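You operate a simulated robot arm through the tools that you are given. There is no shell and no other tool.

Carry out the task below with a simulated robot arm. There is one attempt and no reset: what you move stays moved.

TASK
Grease all lines but wheel till their pins are out.
Fine: stop pumping before grease comes out at the block; then turn the grease switch to OFF.

Only the result counts: the job must be done as asked and must still hold three seconds after the hand-in. Knocking over, shifting, dropping, spilling or breaking anything else fails it.

THE ROBOT
A 6-joint arm with a two-finger gripper, fixed in place. Base frame: the origin is at the foot of the arm, x ahead of it, y to its left, z up; the work surface is at about z = 620. Readings come in mm, rad, newtons and seconds.
Its first joint turns from -2.897 to 2.897 rad. Payload 3.43 kg.
Tool frame: the origin (TCP) lies between the finger pads and is the grasp point; the fingertips stand 20 mm ahead of it; z points along the fingers, y is the line along which they close. The gripper opens to 190 mm. The gripper's body begins 248 mm behind the TCP.
Orientation is that of the tool frame in the base frame, as a unit quaternion [w, x, y, z]. With the fingers straight down and closing along the base's y, the tool's x points along the base's -x, its y along +y and its z along -z.

THE INTERFACE
- The arm moves only by the tool step_arm. Its argument "moves" is a list of rows, each an object (a shift or turn left out is 0, a gripper value left out holds the last) with "offset": the shift along the base's x, y, z in units of 20 mm (1.0 is 20 mm), a list of three; "rotation": the turn, a rotation vector about the base's x, y, z in units of 5 degrees (1.0 is 5 degrees), a list of three. In form: [{"offset": [dx, dy, dz], "rotation": [wx, wy, wz]}, ...]. A call has 1 to 20 rows; each row shifts and turns the commanded pose from where the row before left it. "grip" is the gripper command, from -1 (fully open) to 1 (shut), values between in proportion, set as the call begins (left out, the last holds). A call with a number of a shift or a turn outside -1 to 1 is refused whole. Rows are played at 5 a second. More than 50 mm and 0.15 rad between two rows, or a gripper value outside its range, and nothing of the call is played. A pose out of reach is approached as far as the arm can. The call stops where the force on the tool passes 40 N (or 10 N more than at its start, if that is more) or the arm is blocked; 0.2 s more then pass. The fingers move at their own pace (about 153 mm/s each) and stop on an object; they squeeze with about 40 N. The grip force told is the motor's: it shows also when the fingers shut on nothing. Time passes only in rows, and 0.2 s behind the last, so rows that do not move let the fingers close. The reply holds the time, the measured pose of the TCP, the force on the tool along the base axes, the opening and the grip force, in the units named above and with some noise, with the torque about the TCP (base axes, N m) and any sound that the robot's microphone picked up.
- Cameras (640 x 400 px; columns grow to the right, rows downward): "scene" is fixed at [50.3, -650.4, 1478.9]; the picture's right is [-0.73, -0.68, 0.00], its down [-0.59, 0.63, -0.50] and it looks along [0.34, -0.37, -0.86] (base axes); focal length 318 px, centre (320, 200). "wrist" rides on the gripper at [70, -8, -288] in the tool frame; the picture's right is [0.12, 0.99, 0.00], its down [-0.96, 0.11, -0.25] and it looks along [-0.25, 0.03, 0.97] (tool axes); focal length 261 px, centre (320, 200). There is no depth. A picture from a camera that has moved, and an enlarged one, comes with that camera's place and axes in the base frame and with its lens.
- get_image(camera): a new picture of that camera. It takes no simulated time.
- raise_lower(by): slides the trunk up (or, below 0, down) by that many mm; the arm rides with it, the base frame stays. It gives what a move gives, with no picture.
- close_up(camera, box): a new picture of the part [left, top, right, bottom] of that camera's present view, enlarged. It takes no simulated time.
- finish_job(): hands the job in; it is judged then, once.

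Places have to be worked out from the pictures, the camera data and where the tool is seen. Open the gripper and draw the arm clear of the work before you hand the job in, unless the task says otherwise.

The tools are called after "Emit:" by a JSON object that holds its "method" and its "body". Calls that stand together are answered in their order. step_arm: Moves the arm, as the interface text tells. Its arguments: {"type":"object","properties":{"moves":{"type":"array","items":{"type":"object","properties":{"offset":{"type":"array","items":{"type":"number"}},"rotation":{"type":"array","items":{"type":"number"}}}}},"grip":{"type":"number"}},"required":["moves"]} The other tools are called the same way: raise_lower (by) slides the trunk up or down; get_image (camera) takes a picture; close_up (camera, box) takes an enlarged picture of a part of a camera's view; finish_job () hands the job in.

At the start:

```text
clock: 0.0
ee_pos: [338.9, -684.1, 1110.5]
tcp_rot: [0.001, -0.002, 1.0, -0.001]
force: [-0.4, -0.2, -0.1]
torque: [0.05, 0.01, 0.0]
gripper_width: 190.0
gripper_force: 0.0
trunk travel left (down, up): [-200.0, 240.0]
```

scene: 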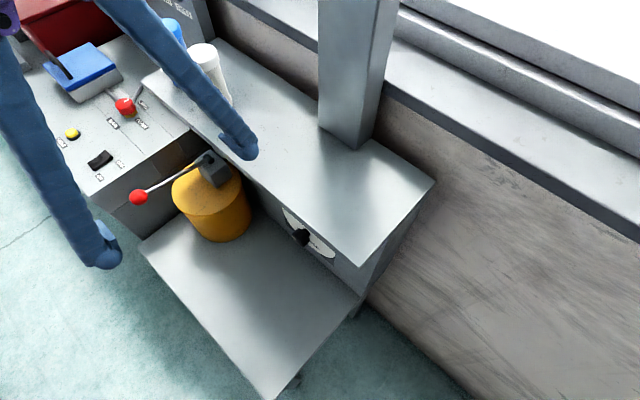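
wrist: 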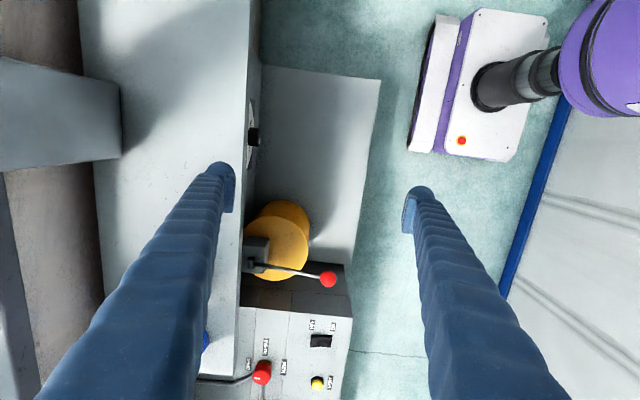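

I start by looking closely at the scene: the yellow grease pot with a pump lever (red ball), a dial on the front of the bench, and a control box behind it.

Emit:
{"method": "close_up", "body": {"camera": "scene", "box": [120, 120, 360, 270]}}

Emit:
{"method": "close_up", "body": {"camera": "scene", "box": [30, 40, 230, 200]}}

Emit:
{"method": "close_up", "body": {"camera": "wrist", "box": [180, 180, 400, 400]}}

Emit:
{"method": "close_up", "body": {"camera": "wrist", "box": [200, 60, 400, 200]}}

```text
2.67 times, centred on (240, 195) of scene
camera zoom: at [50.3, -650.4, 1478.9], right [-0.73, -0.68, 0.0], down [-0.59, 0.63, -0.5], along [0.34, -0.37, -0.86], focal length 847 px, centre (533, 213)
```

zoom: 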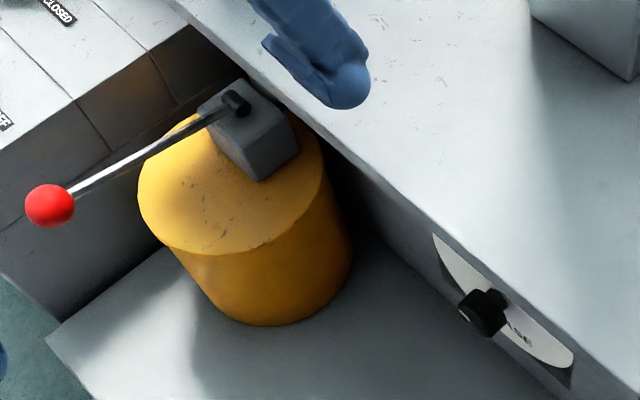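

```text
2.50 times, centred on (130, 120) of scene
camera zoom: at [50.3, -650.4, 1478.9], right [-0.73, -0.68, 0.0], down [-0.59, 0.63, -0.5], along [0.34, -0.37, -0.86], focal length 794 px, centre (795, 400)
```

zoom: 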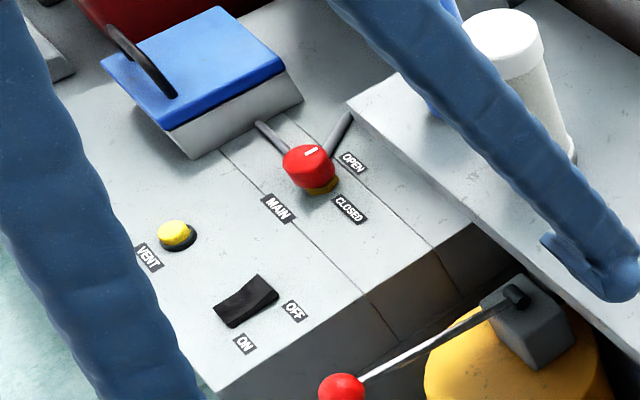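

```text
1.82 times, centred on (290, 290) of wrist
camera zoom: at [270.1, -693.5, 1398.8], right [-0.12, 0.99, 0.0], down [0.96, 0.12, 0.25], along [0.25, 0.03, -0.97], focal length 474 px, centre (374, 36)
```

zoom: 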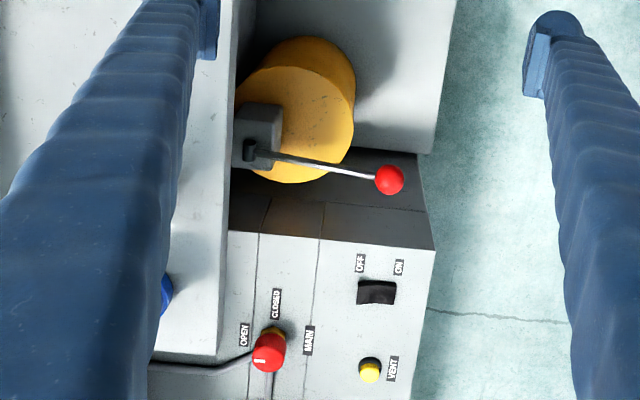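

```text
2.86 times, centred on (300, 130) of wrist
camera zoom: at [270.1, -693.5, 1398.8], right [-0.12, 0.99, 0.0], down [0.96, 0.12, 0.25], along [0.25, 0.03, -0.97], focal length 745 px, centre (377, 400)
```

zoom: 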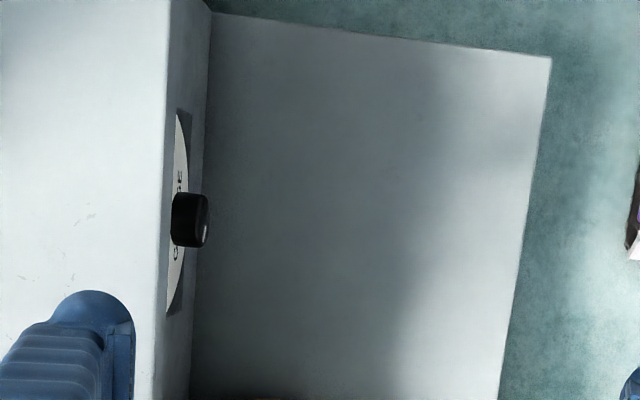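

The dial sits on the bench's front face at about (301, -853, 749) facing +y. The pump lever's ball is at about (578, -640, 886), with its pivot near (581, -817, 851). I tilt the tool toward -y and lower it to look at the dial face and the front of the bench.

Emit:
{"method": "step_arm", "body": {"moves": [{"offset": [-0.3, 0.3, -0.6], "rotation": [-1, 0, 0]}, {"offset": [-0.3, 0.3, -0.6], "rotation": [-1, 0, 0]}, {"offset": [-0.3, 0.3, -0.6], "rotation": [-1, 0, 0]}, {"offset": [-0.3, 0.3, -0.6], "rotation": [-1, 0, 0]}, {"offset": [-0.3, 0.3, -0.6], "rotation": [-1, 0, 0]}, {"offset": [-0.3, 0.3, -0.6], "rotation": [-1, 0, 0]}, {"offset": [-0.3, 0.3, -0.6], "rotation": [-1, 0, 0]}, {"offset": [-0.3, 0.3, -0.6], "rotation": [-1, 0, 0]}, {"offset": [-0.3, 0.3, -0.6], "rotation": [-1, 0, 0]}, {"offset": [-0.3, 0.3, -0.6], "rotation": [-1, 0, 0]}]}}

```text
clock: 2.2
ee_pos: [278.9, -624.3, 991.3]
tcp_rot: [-0.001, 0.0, 0.906, -0.422]
force: [0.4, 0.5, -0.3]
torque: [-0.05, 0.1, -0.13]
gripper_width: 189.6
gripper_force: 0.0
trunk travel left (down, up): [-200.0, 240.0]
```

The arm followed the command well. I take a wrist and a scene picture.

Emit:
{"method": "get_image", "body": {"camera": "wrist"}}

Emit:
{"method": "get_image", "body": {"camera": "scene"}}

```text
taken
camera wrist: at [210.3, -410.1, 1183.1], right [-0.12, 0.64, -0.76], down [0.96, 0.26, 0.07], along [0.24, -0.72, -0.65], focal length 261 px, centre (320, 200)
```

wrist: 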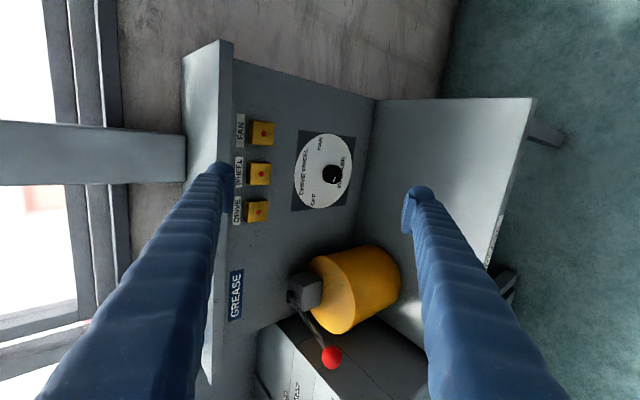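

```text
taken
```

scene: 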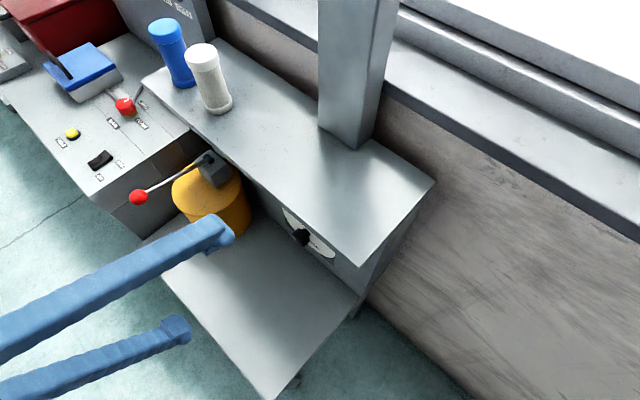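

Now I can see the panel: three yellow blocks (FAN, WHEEL, DRIVE) with pins, and a dial. I enlarge both.

Emit:
{"method": "close_up", "body": {"camera": "wrist", "box": [280, 120, 380, 220]}}

Emit:
{"method": "close_up", "body": {"camera": "wrist", "box": [220, 105, 300, 235]}}

Emit:
{"method": "close_up", "body": {"camera": "wrist", "box": [210, 220, 430, 400]}}

```text
4.00 times, centred on (330, 170) of wrist
camera zoom: at [210.3, -410.1, 1183.1], right [-0.12, 0.64, -0.76], down [0.96, 0.26, 0.07], along [0.24, -0.72, -0.65], focal length 1043 px, centre (280, 320)
```

zoom: 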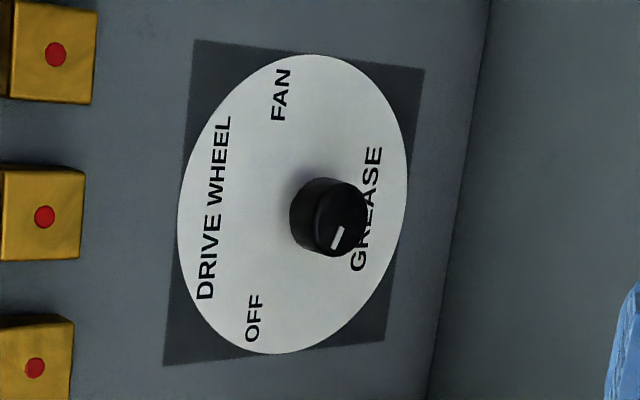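

```text
3.08 times, centred on (260, 170) of wrist
camera zoom: at [210.3, -410.1, 1183.1], right [-0.12, 0.64, -0.76], down [0.96, 0.26, 0.07], along [0.24, -0.72, -0.65], focal length 802 px, centre (505, 292)
```

zoom: 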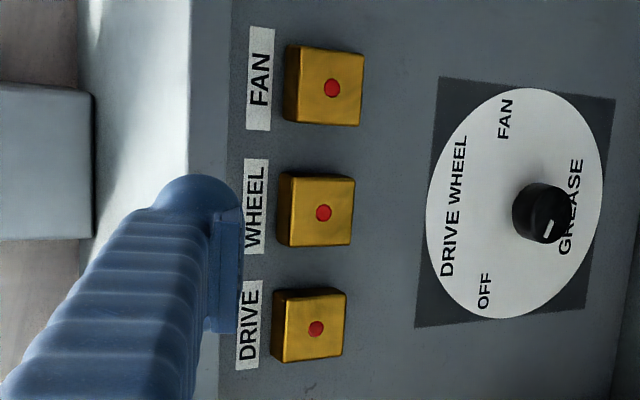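

```text
2.22 times, centred on (320, 310) of wrist
camera zoom: at [210.3, -410.1, 1183.1], right [-0.12, 0.64, -0.76], down [0.96, 0.26, 0.07], along [0.24, -0.72, -0.65], focal length 579 px, centre (320, -44)
```

zoom: 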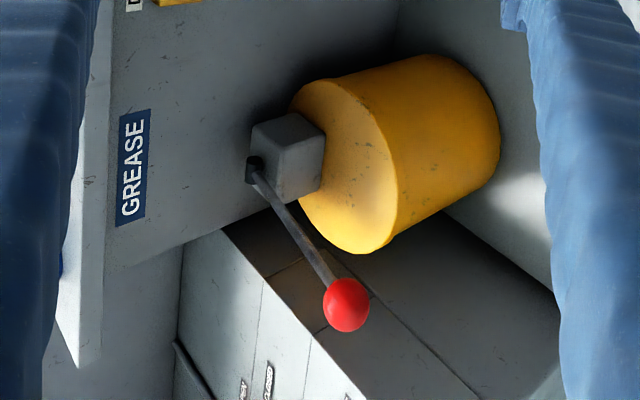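

The dial reads OFF, DRIVE, WHEEL, FAN (left to right), and the pointer position has to be worked out. I zoom in further on the knob and on the pins.

Emit:
{"method": "close_up", "body": {"camera": "wrist", "box": [317, 155, 347, 185]}}

Emit:
{"method": "close_up", "body": {"camera": "wrist", "box": [240, 115, 280, 155]}}

Emit:
{"method": "close_up", "body": {"camera": "scene", "box": [280, 210, 340, 260]}}

```text
13.33 times, centred on (332, 170) of wrist
camera zoom: at [210.3, -410.1, 1183.1], right [-0.12, 0.64, -0.76], down [0.96, 0.26, 0.07], along [0.24, -0.72, -0.65], focal length 3475 px, centre (160, 600)
```

zoom: 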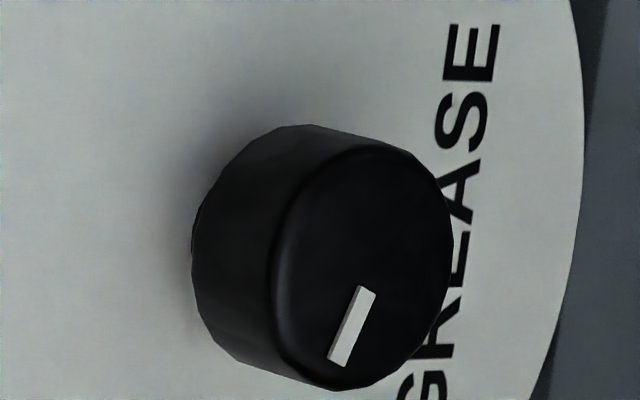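

```text
10.00 times, centred on (260, 135) of wrist
camera zoom: at [210.3, -410.1, 1183.1], right [-0.12, 0.64, -0.76], down [0.96, 0.26, 0.07], along [0.24, -0.72, -0.65], focal length 2606 px, centre (920, 850)
```

zoom: 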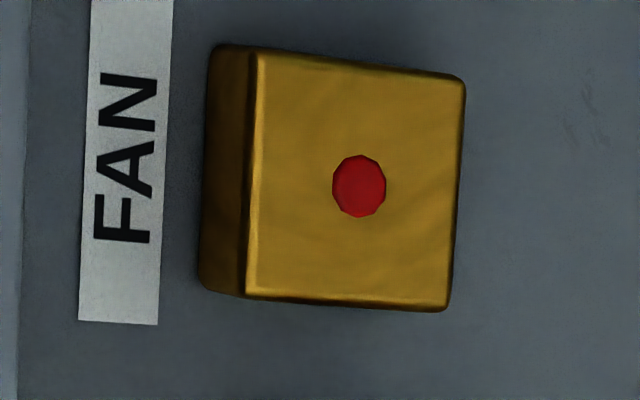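

```text
8.00 times, centred on (310, 235) of scene
camera zoom: at [50.3, -650.4, 1478.9], right [-0.73, -0.68, 0.0], down [-0.59, 0.63, -0.5], along [0.34, -0.37, -0.86], focal length 2541 px, centre (400, -80)
```

zoom: 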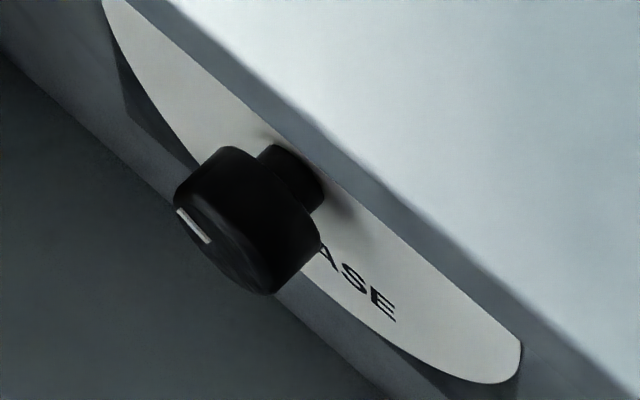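

The knob's white mark points about 70° left of up, which matches OFF. I now bring the tool to point horizontally along -y with the camera on top, in front of the panel, to get an upright view.

Emit:
{"method": "step_arm", "body": {"moves": [{"offset": [0.1, -0.2, -0.5], "rotation": [-1, 0, 0]}, {"offset": [0.1, -0.2, -0.5], "rotation": [-1, 0, 0]}, {"offset": [0.1, -0.2, -0.5], "rotation": [-1, 0, 0]}, {"offset": [0.1, -0.2, -0.5], "rotation": [-1, 0, 0]}, {"offset": [0.1, -0.2, -0.5], "rotation": [-1, 0, 0]}, {"offset": [0.1, -0.2, -0.5], "rotation": [-1, 0, 0]}, {"offset": [0.1, -0.2, -0.5], "rotation": [-1, 0, 0]}, {"offset": [0.1, -0.2, -0.5], "rotation": [-1, 0, 0]}]}}

```text
clock: 4.0
ee_pos: [308.8, -672.3, 909.9]
tcp_rot: [0.0, 0.0, -0.707, 0.707]
force: [0.8, 0.0, 0.1]
torque: [0.02, -0.05, 0.01]
gripper_width: 190.4
gripper_force: 0.0
out of reach, approached as far as the arm can: row 1, 2
trunk travel left (down, up): [-200.0, 240.0]
```

The tool now points straight at the panel. Next I roll it +90° about y so the camera sits on top.

Emit:
{"method": "step_arm", "body": {"moves": [{"rotation": [0, 1, 0]}, {"rotation": [0, 1, 0]}, {"rotation": [0, 1, 0]}, {"rotation": [0, 1, 0]}, {"rotation": [0, 1, 0]}, {"rotation": [0, 1, 0]}, {"rotation": [0, 1, 0]}, {"rotation": [0, 1, 0]}, {"rotation": [0, 1, 0]}, {"rotation": [0, 1, 0]}, {"rotation": [0, 1, 0]}, {"rotation": [0, 1, 0]}, {"rotation": [0, 1, 0]}, {"rotation": [0, 1, 0]}, {"rotation": [0, 1, 0]}, {"rotation": [0, 1, 0]}, {"rotation": [0, 1, 0]}, {"rotation": [0, 1, 0]}]}}

Emit:
{"method": "get_image", "body": {"camera": "wrist"}}

Emit:
{"method": "get_image", "body": {"camera": "scene"}}

```text
clock: 7.8
ee_pos: [309.5, -671.0, 909.2]
tcp_rot: [0.501, 0.501, -0.499, 0.499]
force: [-0.5, 0.4, 0.4]
torque: [0.05, -0.03, 0.01]
gripper_width: 190.0
gripper_force: 0.1
trunk travel left (down, up): [-200.0, 240.0]
```

```text
taken
camera wrist: at [319.1, -384.7, 980.8], right [-0.99, 0.0, 0.12], down [-0.12, 0.25, -0.96], along [-0.03, -0.97, -0.25], focal length 261 px, centre (320, 200)
```

wrist: 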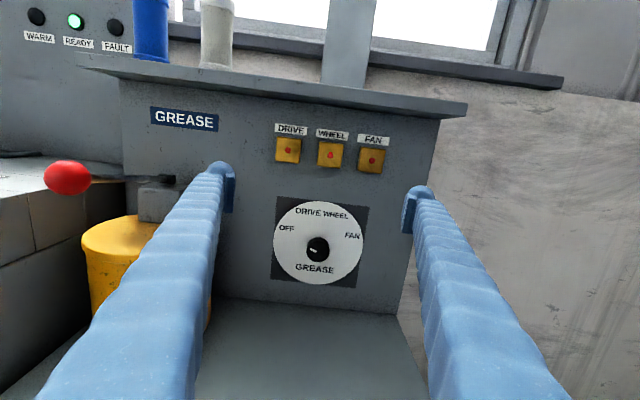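

```text
taken
```

scene: 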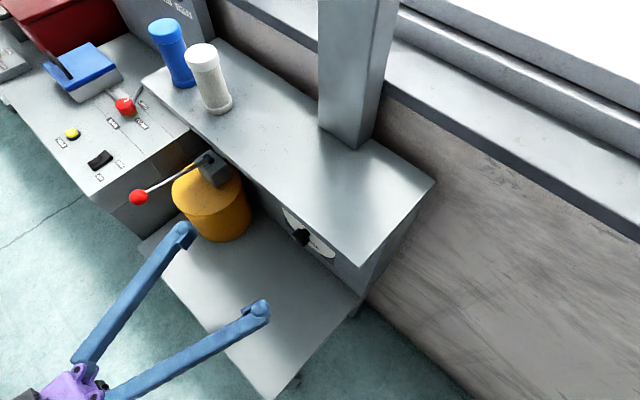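

A clear frontal view: pins on DRIVE, WHEEL, FAN blocks, dial below. I enlarge the dial and the pins.

Emit:
{"method": "close_up", "body": {"camera": "wrist", "box": [262, 190, 372, 290]}}

Emit:
{"method": "close_up", "body": {"camera": "wrist", "box": [262, 115, 402, 185]}}

Emit:
{"method": "close_up", "body": {"camera": "wrist", "box": [0, 100, 240, 340]}}

```text
4.00 times, centred on (317, 240) of wrist
camera zoom: at [319.1, -384.7, 980.8], right [-0.99, 0.0, 0.12], down [-0.12, 0.25, -0.96], along [-0.03, -0.97, -0.25], focal length 1043 px, centre (332, 40)
```

zoom: 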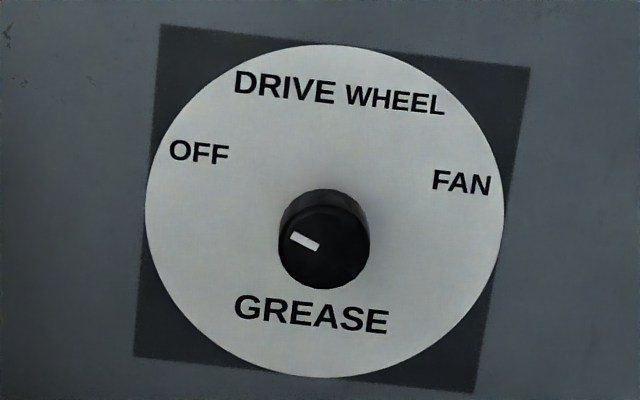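

```text
4.57 times, centred on (332, 150) of wrist
camera zoom: at [319.1, -384.7, 980.8], right [-0.99, 0.0, 0.12], down [-0.12, 0.25, -0.96], along [-0.03, -0.97, -0.25], focal length 1192 px, centre (265, 429)
```

zoom: 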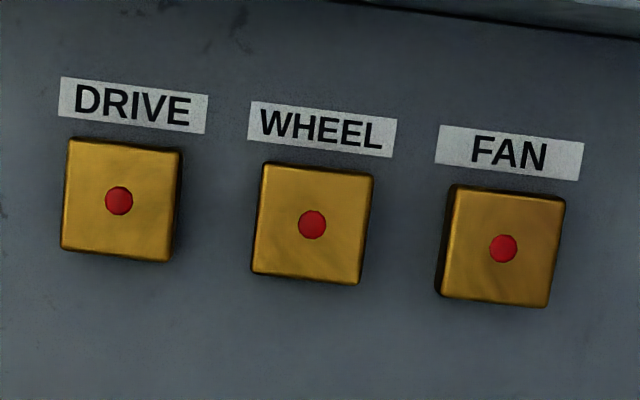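

```text
1.67 times, centred on (120, 220) of wrist
camera zoom: at [319.1, -384.7, 980.8], right [-0.99, 0.0, 0.12], down [-0.12, 0.25, -0.96], along [-0.03, -0.97, -0.25], focal length 434 px, centre (653, 167)
```

zoom: 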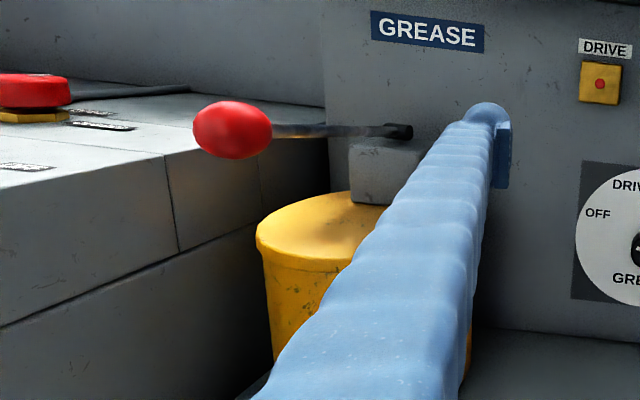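

The knob's face is at about (295, -829, 768) with a diameter of about 42 mm, and the panel is at y ≈ -869. I half-close the fingers and move down in front of the knob.

Emit:
{"method": "step_arm", "body": {"grip": 0.05, "moves": [{"offset": [-0.09, 0, -0.88]}, {"offset": [-0.09, 0, -0.88]}, {"offset": [-0.09, 0, -0.88]}, {"offset": [-0.09, 0, -0.88]}, {"offset": [-0.09, -0.5, -0.88]}, {"offset": [-0.09, -0.5, -0.88]}, {"offset": [-0.09, -0.5, -0.88]}, {"offset": [-0.09, -0.5, -0.88]}]}}

Emit:
{"method": "get_image", "body": {"camera": "wrist"}}

Emit:
{"method": "get_image", "body": {"camera": "scene"}}

```text
clock: 9.6
ee_pos: [295.4, -709.9, 769.3]
tcp_rot: [0.501, 0.501, -0.5, 0.499]
force: [0.3, 1.1, 0.1]
torque: [0.0, 0.01, 0.0]
gripper_width: 90.0
gripper_force: 0.1
trunk travel left (down, up): [-200.0, 240.0]
```

```text
taken
camera wrist: at [304.4, -423.8, 840.7], right [-0.99, 0.0, 0.12], down [-0.12, 0.25, -0.96], along [-0.03, -0.97, -0.25], focal length 261 px, centre (320, 200)
```

wrist: 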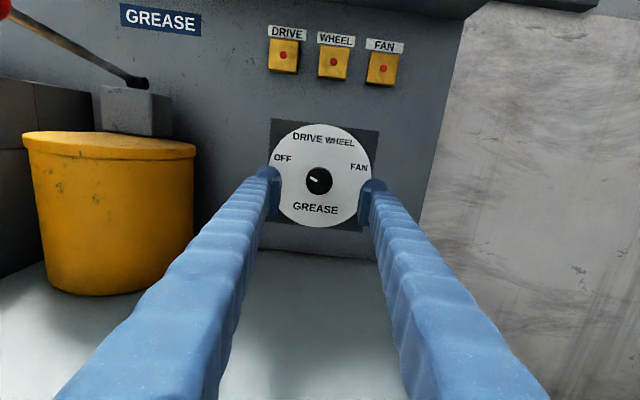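

```text
taken
```

scene: 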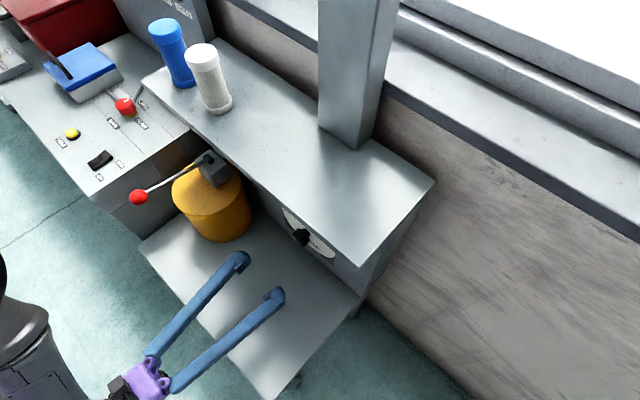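

Triangulation again gives the knob near (297, -829, 767); I zoom to refine before closing in.

Emit:
{"method": "close_up", "body": {"camera": "wrist", "box": [260, 110, 390, 240]}}

```text
3.08 times, centred on (325, 175) of wrist
camera zoom: at [304.4, -423.8, 840.7], right [-0.99, 0.0, 0.12], down [-0.12, 0.25, -0.96], along [-0.03, -0.97, -0.25], focal length 802 px, centre (305, 277)
```

zoom: 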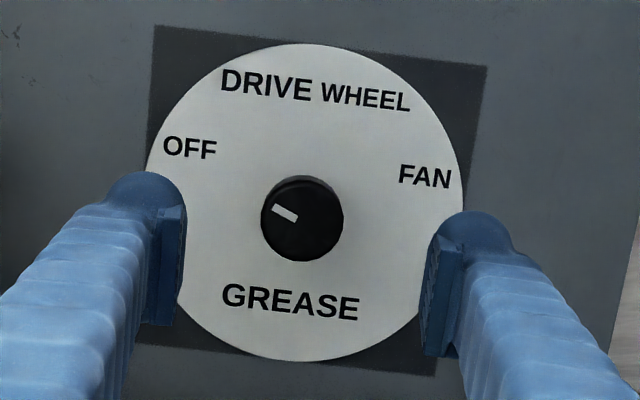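

I advance so the fingertips straddle the knob, ending with the TCP at about y = -834.

Emit:
{"method": "step_arm", "body": {"moves": [{"offset": [0.06, -0.8, -0.15]}, {"offset": [0, -0.8, 0]}, {"offset": [0, -0.8, 0]}, {"offset": [0, -0.8, 0]}, {"offset": [0, -0.8, 0]}, {"offset": [0, -0.8, 0]}, {"offset": [0, -0.8, 0]}, {"offset": [0, -0.6, 0]}]}}

Emit:
{"method": "close_up", "body": {"camera": "wrist", "box": [200, 60, 440, 260]}}

Emit:
{"method": "close_up", "body": {"camera": "scene", "box": [220, 190, 360, 290]}}

```text
clock: 11.4
ee_pos: [294.7, -836.0, 768.0]
tcp_rot: [0.5, 0.501, -0.499, 0.5]
force: [0.3, 0.9, 0.3]
torque: [0.01, -0.02, -0.01]
gripper_width: 90.3
gripper_force: 0.1
trunk travel left (down, up): [-200.0, 240.0]
```

```text
2.00 times, centred on (320, 160) of wrist
camera zoom: at [304.9, -549.1, 838.5], right [-0.99, 0.0, 0.12], down [-0.12, 0.25, -0.96], along [-0.03, -0.97, -0.25], focal length 521 px, centre (320, 280)
```

zoom: 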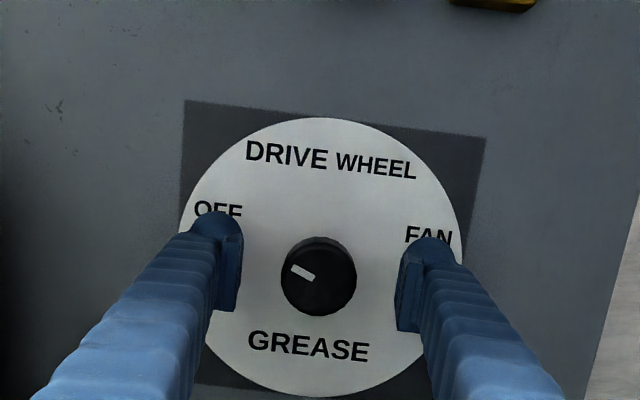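

```text
4.00 times, centred on (290, 240) of scene
camera zoom: at [50.3, -650.4, 1478.9], right [-0.73, -0.68, 0.0], down [-0.59, 0.63, -0.5], along [0.34, -0.37, -0.86], focal length 1270 px, centre (440, 40)
```

zoom: 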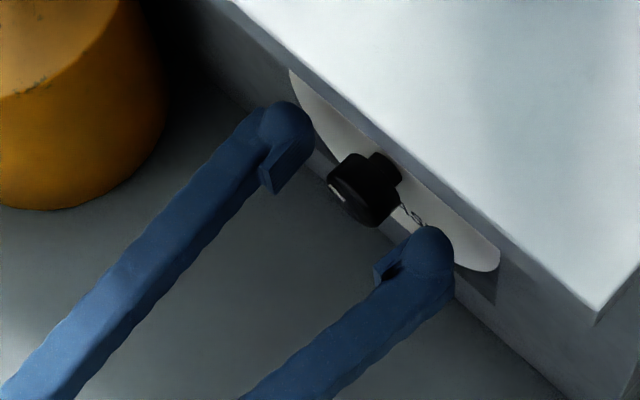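

The TCP is at (294.7, -836, 768) and the fingers straddle the knob. I close the grip.

Emit:
{"method": "step_arm", "body": {"grip": 1, "moves": [{}, {}, {}]}}

Emit:
{"method": "close_up", "body": {"camera": "wrist", "box": [200, 60, 440, 260]}}

```text
clock: 12.2
ee_pos: [295.4, -835.9, 767.8]
tcp_rot: [0.501, 0.5, -0.5, 0.499]
force: [0.9, -3.4, -1.8]
torque: [0.03, 0.02, 0.01]
gripper_width: 42.7
gripper_force: 44.8
trunk travel left (down, up): [-200.0, 240.0]
```

```text
2.00 times, centred on (320, 160) of wrist
camera zoom: at [305.1, -549.2, 838.5], right [-0.99, 0.0, 0.12], down [-0.12, 0.25, -0.96], along [-0.03, -0.97, -0.25], focal length 521 px, centre (320, 280)
```

zoom: 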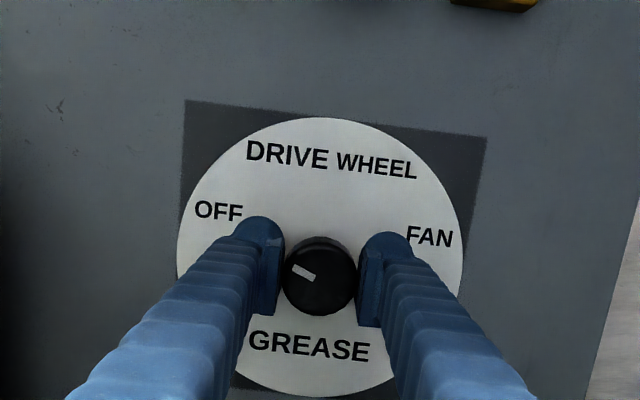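

Grip is solid on the 42.7 mm knob. I turn it 48° clockwise (about -y) from OFF toward DRIVE.

Emit:
{"method": "step_arm", "body": {"moves": [{"rotation": [0, -0.96, 0]}, {"rotation": [0, -0.96, 0]}, {"rotation": [0, -0.96, 0]}, {"rotation": [0, -0.96, 0]}, {"rotation": [0, -0.96, 0]}, {"rotation": [0, -0.96, 0]}, {"rotation": [0, -0.96, 0]}, {"rotation": [0, -0.96, 0]}, {"rotation": [0, -0.96, 0]}, {"rotation": [0, -0.96, 0]}]}}

Emit:
{"method": "close_up", "body": {"camera": "wrist", "box": [200, 60, 440, 260]}}

```text
clock: 14.4
ee_pos: [291.7, -836.6, 766.8]
tcp_rot: [-0.255, -0.253, 0.66, -0.66]
force: [-16.3, -6.0, 3.0]
torque: [-0.2, 0.02, -0.27]
gripper_width: 42.3
gripper_force: 45.5
trunk travel left (down, up): [-200.0, 240.0]
```

```text
2.00 times, centred on (320, 160) of wrist
camera zoom: at [248.7, -549.1, 820.6], right [-0.75, 0.0, -0.66], down [0.64, 0.25, -0.73], along [0.16, -0.97, -0.19], focal length 521 px, centre (320, 280)
```

zoom: 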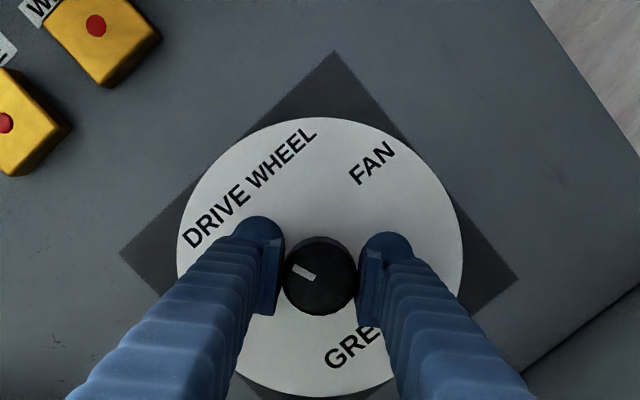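

The grip turned with the knob without slipping. I release, back straight off, and check where the mark stands.

Emit:
{"method": "step_arm", "body": {"grip": 0.05, "moves": [{}, {}]}}

Emit:
{"method": "close_up", "body": {"camera": "wrist", "box": [200, 60, 440, 260]}}

```text
clock: 15.0
ee_pos: [295.7, -835.8, 766.0]
tcp_rot: [0.253, 0.254, -0.66, 0.66]
force: [0.3, -0.4, 0.2]
torque: [-0.02, -0.01, 0.01]
gripper_width: 89.8
gripper_force: 0.1
trunk travel left (down, up): [-200.0, 240.0]
```

```text
2.00 times, centred on (320, 160) of wrist
camera zoom: at [250.2, -548.9, 820.6], right [-0.75, 0.0, -0.66], down [0.64, 0.25, -0.73], along [0.16, -0.97, -0.19], focal length 521 px, centre (320, 280)
```

zoom: 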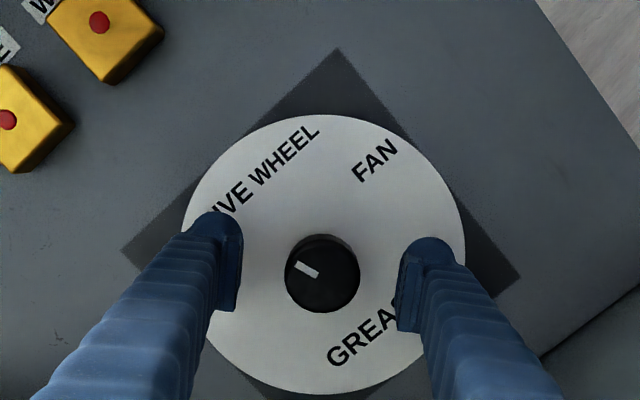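

The fingers are free of the knob. I back off along +y and roll back upright to check the pointer.

Emit:
{"method": "step_arm", "body": {"moves": [{"offset": [0, 0.9, 0]}, {"offset": [0, 0.9, 0]}, {"offset": [0, 0.9, 0]}, {"offset": [0, 0.9, 0.1], "rotation": [0, 0.96, 0]}, {"offset": [0, 0.9, 0.2], "rotation": [0, 0.96, 0]}, {"offset": [0, 0.9, 0.3], "rotation": [0, 0.96, 0]}, {"offset": [0, 0.9, 0.4], "rotation": [0, 0.96, 0]}, {"offset": [0, 0.4, 0.5], "rotation": [0, 0.96, 0]}, {"offset": [0, 0, 0.7], "rotation": [0, 0.96, 0]}, {"offset": [0, 0, 0.8], "rotation": [0, 0.96, 0]}, {"offset": [0, 0, 0.8], "rotation": [0, 0.96, 0]}, {"offset": [0, 0, 0.8], "rotation": [0, 0.96, 0]}, {"offset": [0, 0, 0.8], "rotation": [0, 0.96, 0]}]}}

Emit:
{"method": "get_image", "body": {"camera": "wrist"}}

Emit:
{"method": "close_up", "body": {"camera": "wrist", "box": [260, 160, 390, 290]}}

```text
clock: 17.8
ee_pos: [295.8, -701.8, 874.9]
tcp_rot: [0.5, 0.501, -0.499, 0.5]
force: [-0.3, -0.2, 0.7]
torque: [0.02, 0.01, -0.01]
gripper_width: 90.3
gripper_force: 0.0
trunk travel left (down, up): [-200.0, 240.0]
```

```text
taken
camera wrist: at [305.4, -415.3, 945.6], right [-0.99, 0.0, 0.12], down [-0.12, 0.25, -0.96], along [-0.03, -0.97, -0.25], focal length 261 px, centre (320, 200)
```

wrist: 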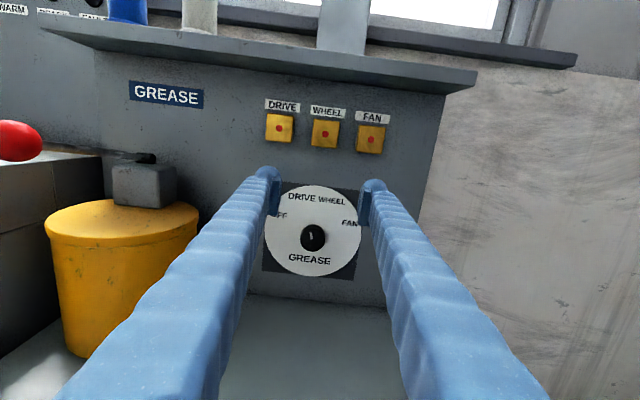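

```text
3.08 times, centred on (325, 225) of wrist
camera zoom: at [305.4, -415.3, 945.6], right [-0.99, 0.0, 0.12], down [-0.12, 0.25, -0.96], along [-0.03, -0.97, -0.25], focal length 802 px, centre (305, 123)
```

zoom: 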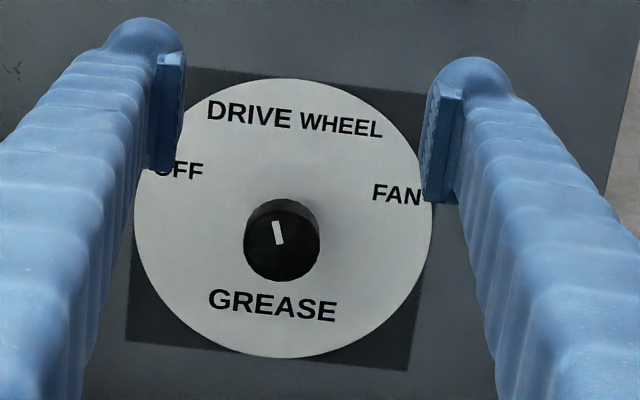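

The mark points up-left, close to DRIVE. I zoom in to measure the angle accurately.

Emit:
{"method": "close_up", "body": {"camera": "wrist", "box": [282, 190, 362, 270]}}

Emit:
{"method": "close_up", "body": {"camera": "wrist", "box": [300, 223, 326, 251]}}

```text
5.00 times, centred on (322, 230) of wrist
camera zoom: at [305.4, -415.3, 945.6], right [-0.99, 0.0, 0.12], down [-0.12, 0.25, -0.96], along [-0.03, -0.97, -0.25], focal length 1303 px, centre (310, 50)
```

zoom: 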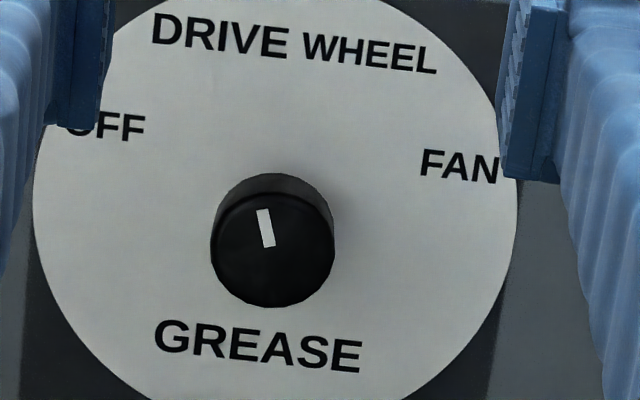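

```text
14.29 times, centred on (313, 237) of wrist
camera zoom: at [305.4, -415.3, 945.6], right [-0.99, 0.0, 0.12], down [-0.12, 0.25, -0.96], along [-0.03, -0.97, -0.25], focal length 3724 px, centre (420, -329)
```

zoom: 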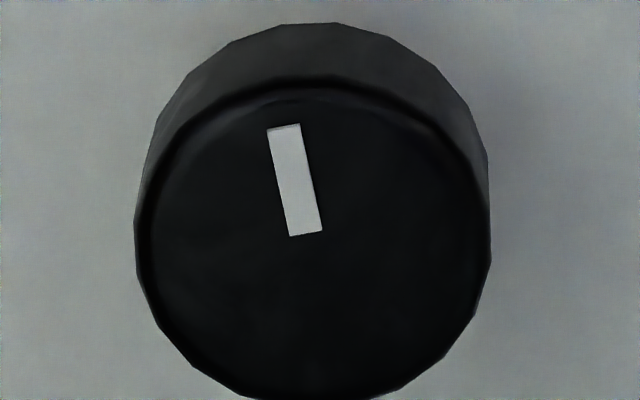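

The mark is at roughly 17–20° left of up, which is clearly nearest to DRIVE (about 23°). Now I go to the pump lever: I retreat and slide across to line up in front of the red ball, keeping clear of the lever.

Emit:
{"method": "step_arm", "body": {"moves": [{"offset": [0.96, 0.39, 0.07]}, {"offset": [0.96, 0.39, 0.07]}, {"offset": [0.96, 0.39, 0.07]}, {"offset": [0.96, 0.39, 0.07]}, {"offset": [0.96, 0.39, 0.07]}, {"offset": [0.96, 0.39, 0.07]}, {"offset": [0.96, 0.39, 0.07]}, {"offset": [0.96, 0.39, 0.07]}, {"offset": [0.83, 1.0, 0]}, {"offset": [0.83, 1.0, 0]}, {"offset": [0.83, 1.0, 0]}]}}

Emit:
{"method": "get_image", "body": {"camera": "wrist"}}

Emit:
{"method": "get_image", "body": {"camera": "scene"}}

```text
clock: 20.2
ee_pos: [499.3, -579.4, 884.1]
tcp_rot: [0.501, 0.501, -0.5, 0.499]
force: [-0.1, -0.2, 0.4]
torque: [-0.02, 0.02, 0.0]
gripper_width: 90.3
gripper_force: 0.0
trunk travel left (down, up): [-200.0, 240.0]
```

```text
taken
camera wrist: at [509.5, -292.0, 955.5], right [-0.99, 0.0, 0.12], down [-0.12, 0.25, -0.96], along [-0.03, -0.97, -0.25], focal length 261 px, centre (320, 200)
```

wrist: 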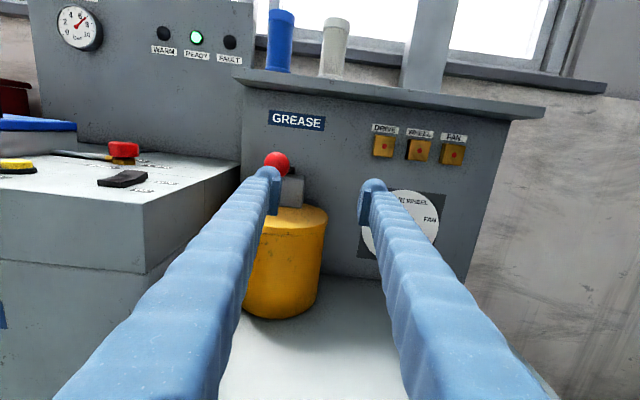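

```text
taken
```

scene: 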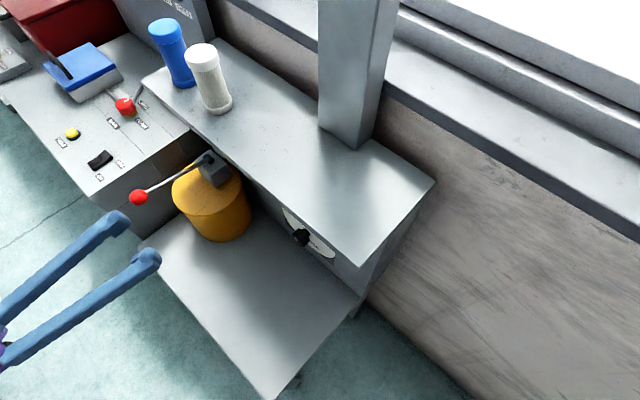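

With this better baseline the ball comes out at about (561, -642, 908). I zoom in to refine it.

Emit:
{"method": "close_up", "body": {"camera": "wrist", "box": [230, 120, 350, 220]}}

Emit:
{"method": "close_up", "body": {"camera": "scene", "box": [110, 130, 250, 250]}}

Emit:
{"method": "close_up", "body": {"camera": "wrist", "box": [355, 110, 485, 180]}}

```text
4.00 times, centred on (290, 170) of wrist
camera zoom: at [509.5, -292.0, 955.5], right [-0.99, 0.0, 0.12], down [-0.12, 0.25, -0.96], along [-0.03, -0.97, -0.25], focal length 1043 px, centre (440, 320)
```

zoom: 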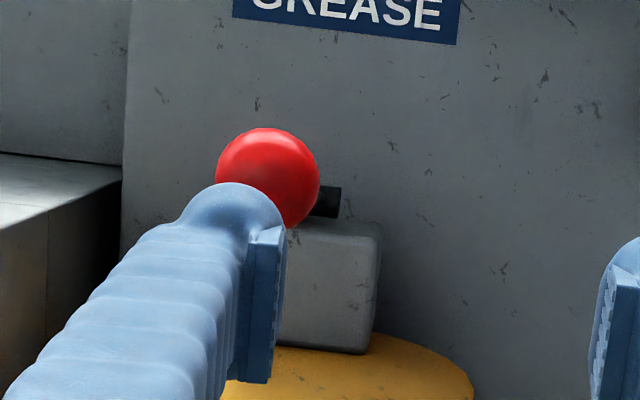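

```text
3.33 times, centred on (180, 190) of scene
camera zoom: at [50.3, -650.4, 1478.9], right [-0.73, -0.68, 0.0], down [-0.59, 0.63, -0.5], along [0.34, -0.37, -0.86], focal length 1059 px, centre (787, 233)
```

zoom: 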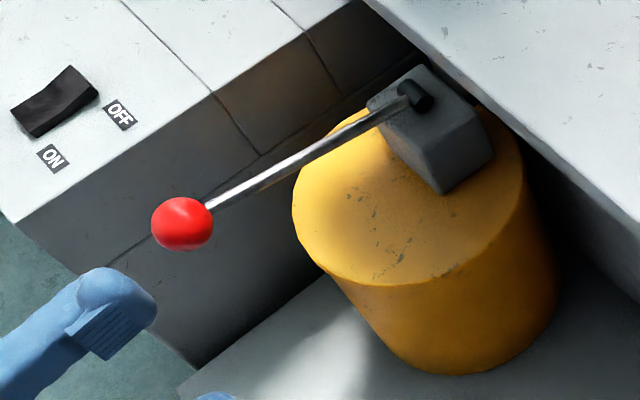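

```text
4.92 times, centred on (420, 145) of wrist
camera zoom: at [509.5, -292.0, 955.5], right [-0.99, 0.0, 0.12], down [-0.12, 0.25, -0.96], along [-0.03, -0.97, -0.25], focal length 1283 px, centre (-172, 471)
```

zoom: 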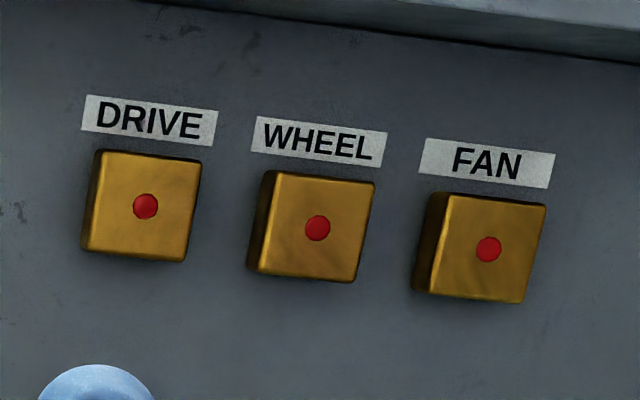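

Ball at about (561, -642, 907), radius about 17 mm; the pivot is at about (558, -812, 875), giving a lever length of about 173 mm. From here the pins are also visible to the wrist camera. I line up with the ball and advance onto it.

Emit:
{"method": "step_arm", "body": {"moves": [{"offset": [0.78, 0, 0.29]}, {"offset": [0.78, 0, 0.29]}, {"offset": [0.78, 0, 0.29]}, {"offset": [0.75, 0, 0.29]}, {"offset": [0, -0.8, 0]}, {"offset": [0, -0.8, 0]}, {"offset": [0, -0.8, 0]}, {"offset": [0, -0.7, 0]}]}}

Emit:
{"method": "get_image", "body": {"camera": "wrist"}}

Emit:
{"method": "close_up", "body": {"camera": "scene", "box": [80, 130, 250, 250]}}

```text
clock: 22.0
ee_pos: [560.8, -641.3, 908.5]
tcp_rot: [0.501, 0.5, -0.5, 0.499]
force: [0.9, 0.0, 0.0]
torque: [-0.02, 0.03, 0.04]
gripper_width: 90.2
gripper_force: 0.1
trunk travel left (down, up): [-200.0, 240.0]
```

```text
taken
camera wrist: at [570.5, -354.9, 979.6], right [-0.99, 0.0, 0.12], down [-0.12, 0.25, -0.96], along [-0.03, -0.97, -0.25], focal length 261 px, centre (320, 200)
```

wrist: 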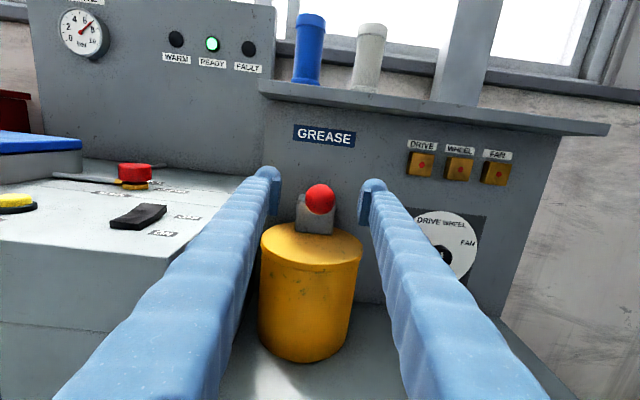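

```text
3.33 times, centred on (165, 190) of scene
camera zoom: at [50.3, -650.4, 1478.9], right [-0.73, -0.68, 0.0], down [-0.59, 0.63, -0.5], along [0.34, -0.37, -0.86], focal length 1059 px, centre (837, 233)
```

zoom: 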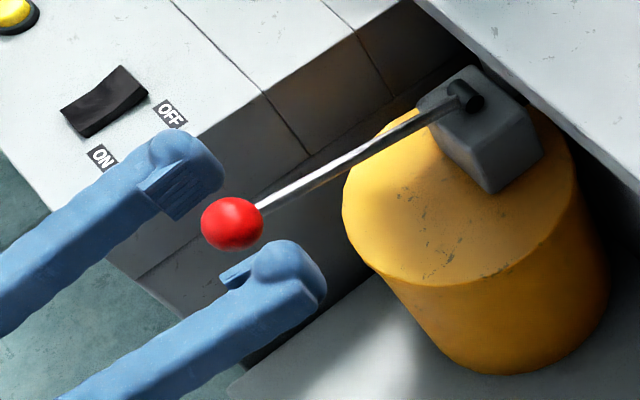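

The pads flank the ball. I close on it.

Emit:
{"method": "step_arm", "body": {"grip": 1, "moves": [{}, {}, {}, {}]}}

Emit:
{"method": "get_image", "body": {"camera": "wrist"}}

Emit:
{"method": "close_up", "body": {"camera": "wrist", "box": [380, 120, 530, 270]}}

```text
clock: 23.0
ee_pos: [559.6, -642.6, 907.8]
tcp_rot: [0.5, 0.501, -0.5, 0.5]
force: [-1.6, -4.3, -0.2]
torque: [0.02, 0.03, 0.01]
gripper_width: 30.5
gripper_force: 44.6
trunk travel left (down, up): [-200.0, 240.0]
```

```text
taken
camera wrist: at [570.2, -355.0, 979.6], right [-0.99, 0.0, 0.12], down [-0.12, 0.25, -0.96], along [-0.03, -0.97, -0.25], focal length 261 px, centre (320, 200)
```

wrist: 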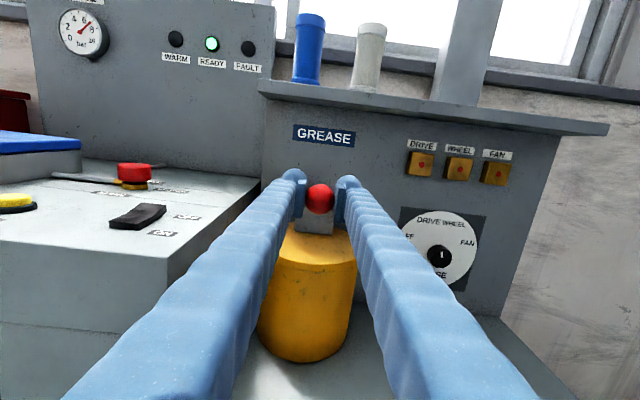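

```text
2.67 times, centred on (455, 195) of wrist
camera zoom: at [570.2, -355.0, 979.6], right [-0.99, 0.0, 0.12], down [-0.12, 0.25, -0.96], along [-0.03, -0.97, -0.25], focal length 695 px, centre (-40, 213)
```

zoom: 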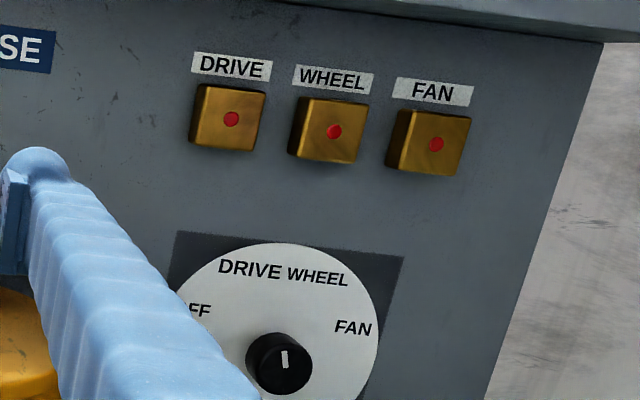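

The ball is held, and the pins and dial are all visible from this pose. I press the lever down along its arc by about 15° and watch the force.

Emit:
{"method": "step_arm", "body": {"moves": [{"offset": [0, 0.11, -0.75]}, {"offset": [0, 0.05, -0.75]}, {"offset": [0, -0.02, -0.75]}]}}

Emit:
{"method": "close_up", "body": {"camera": "scene", "box": [80, 130, 250, 250]}}

Emit:
{"method": "close_up", "body": {"camera": "wrist", "box": [380, 60, 530, 210]}}

```text
clock: 23.8
ee_pos: [559.0, -639.6, 864.3]
tcp_rot: [0.499, 0.501, -0.499, 0.501]
force: [2.6, -20.7, 9.7]
torque: [-0.89, 0.3, -0.31]
gripper_width: 30.9
gripper_force: 45.1
trunk travel left (down, up): [-200.0, 240.0]
```

```text
3.33 times, centred on (165, 190) of scene
camera zoom: at [50.3, -650.4, 1478.9], right [-0.73, -0.68, 0.0], down [-0.59, 0.63, -0.5], along [0.34, -0.37, -0.86], focal length 1059 px, centre (837, 233)
```

zoom: 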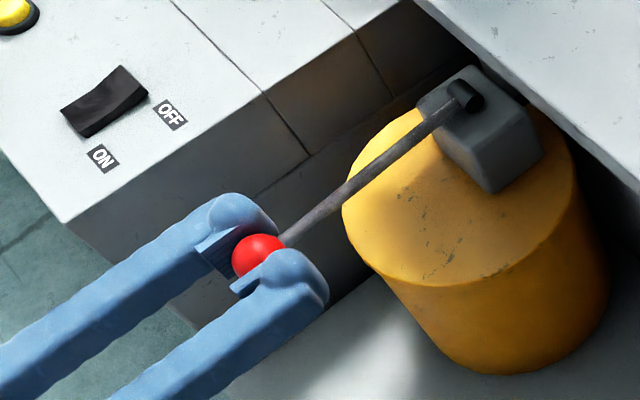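

```text
2.67 times, centred on (455, 135) of wrist
camera zoom: at [570.2, -352.2, 935.4], right [-0.99, 0.0, 0.12], down [-0.12, 0.25, -0.96], along [-0.03, -0.97, -0.25], focal length 695 px, centre (-40, 373)
```

zoom: 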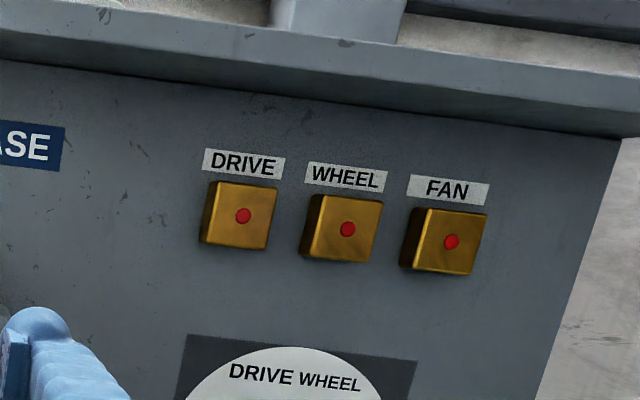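

The lever moves freely (about 10 N resistance); the -20 N along y tells me my arc was a few mm too far out, so the pivot is nearer z ≈ 886. I correct y and continue down.

Emit:
{"method": "step_arm", "body": {"moves": [{"offset": [0, -0.3, -0.74]}, {"offset": [0, -0.2, -0.73]}, {"offset": [0, -0.25, -0.71]}]}}

Emit:
{"method": "close_up", "body": {"camera": "scene", "box": [80, 130, 250, 250]}}

Emit:
{"method": "close_up", "body": {"camera": "wrist", "box": [380, 20, 530, 170]}}

```text
clock: 24.5
ee_pos: [561.1, -646.6, 833.0]
tcp_rot: [0.502, 0.5, -0.498, 0.5]
force: [-4.0, 16.2, 6.9]
torque: [0.06, 0.09, 0.02]
gripper_width: 30.9
gripper_force: 44.5
trunk travel left (down, up): [-200.0, 240.0]
stopped in row 3: the force on the tool passed its limit at 44 N (the readings are from after the stop); the commanded pose is now the measured one
```

```text
3.33 times, centred on (165, 190) of scene
camera zoom: at [50.3, -650.4, 1478.9], right [-0.73, -0.68, 0.0], down [-0.59, 0.63, -0.5], along [0.34, -0.37, -0.86], focal length 1059 px, centre (837, 233)
```

zoom: 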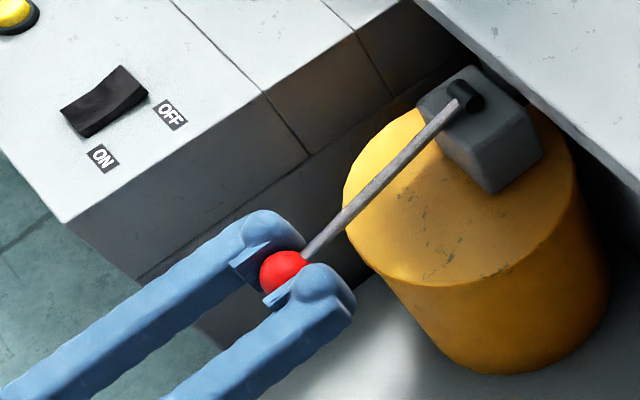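

```text
2.67 times, centred on (455, 95) of wrist
camera zoom: at [570.0, -359.6, 903.6], right [-0.99, 0.0, 0.12], down [-0.12, 0.24, -0.96], along [-0.03, -0.97, -0.24], focal length 695 px, centre (-40, 480)
```

zoom: 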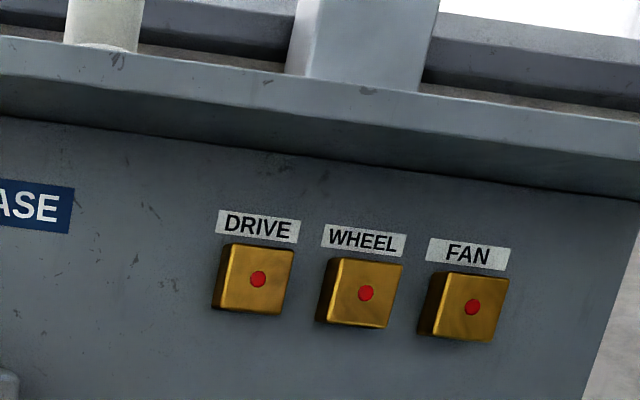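

The lever reached its lower stop near z = 833 (about -15°). Pins are unchanged so far, so I bring it up along the arc to the top and slightly past the start to find the upper stop.

Emit:
{"method": "step_arm", "body": {"moves": [{"offset": [0, 0.25, 0.73]}, {"offset": [0, 0.1, 0.74]}, {"offset": [0, 0.03, 0.75]}, {"offset": [0, -0.03, 0.75]}, {"offset": [0, -0.1, 0.74]}]}}

Emit:
{"method": "close_up", "body": {"camera": "wrist", "box": [380, 120, 530, 270]}}

```text
clock: 25.7
ee_pos: [560.0, -642.5, 906.7]
tcp_rot: [0.501, 0.501, -0.498, 0.5]
force: [-6.3, -2.0, -5.3]
torque: [0.97, -0.2, 0.27]
gripper_width: 30.6
gripper_force: 44.9
trunk travel left (down, up): [-200.0, 240.0]
```

```text
2.67 times, centred on (455, 195) of wrist
camera zoom: at [570.1, -356.3, 976.9], right [-0.99, 0.0, 0.12], down [-0.12, 0.25, -0.96], along [-0.03, -0.97, -0.24], focal length 695 px, centre (-40, 213)
```

zoom: 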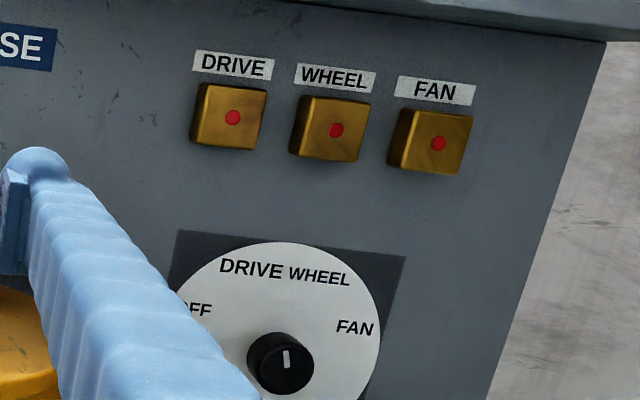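

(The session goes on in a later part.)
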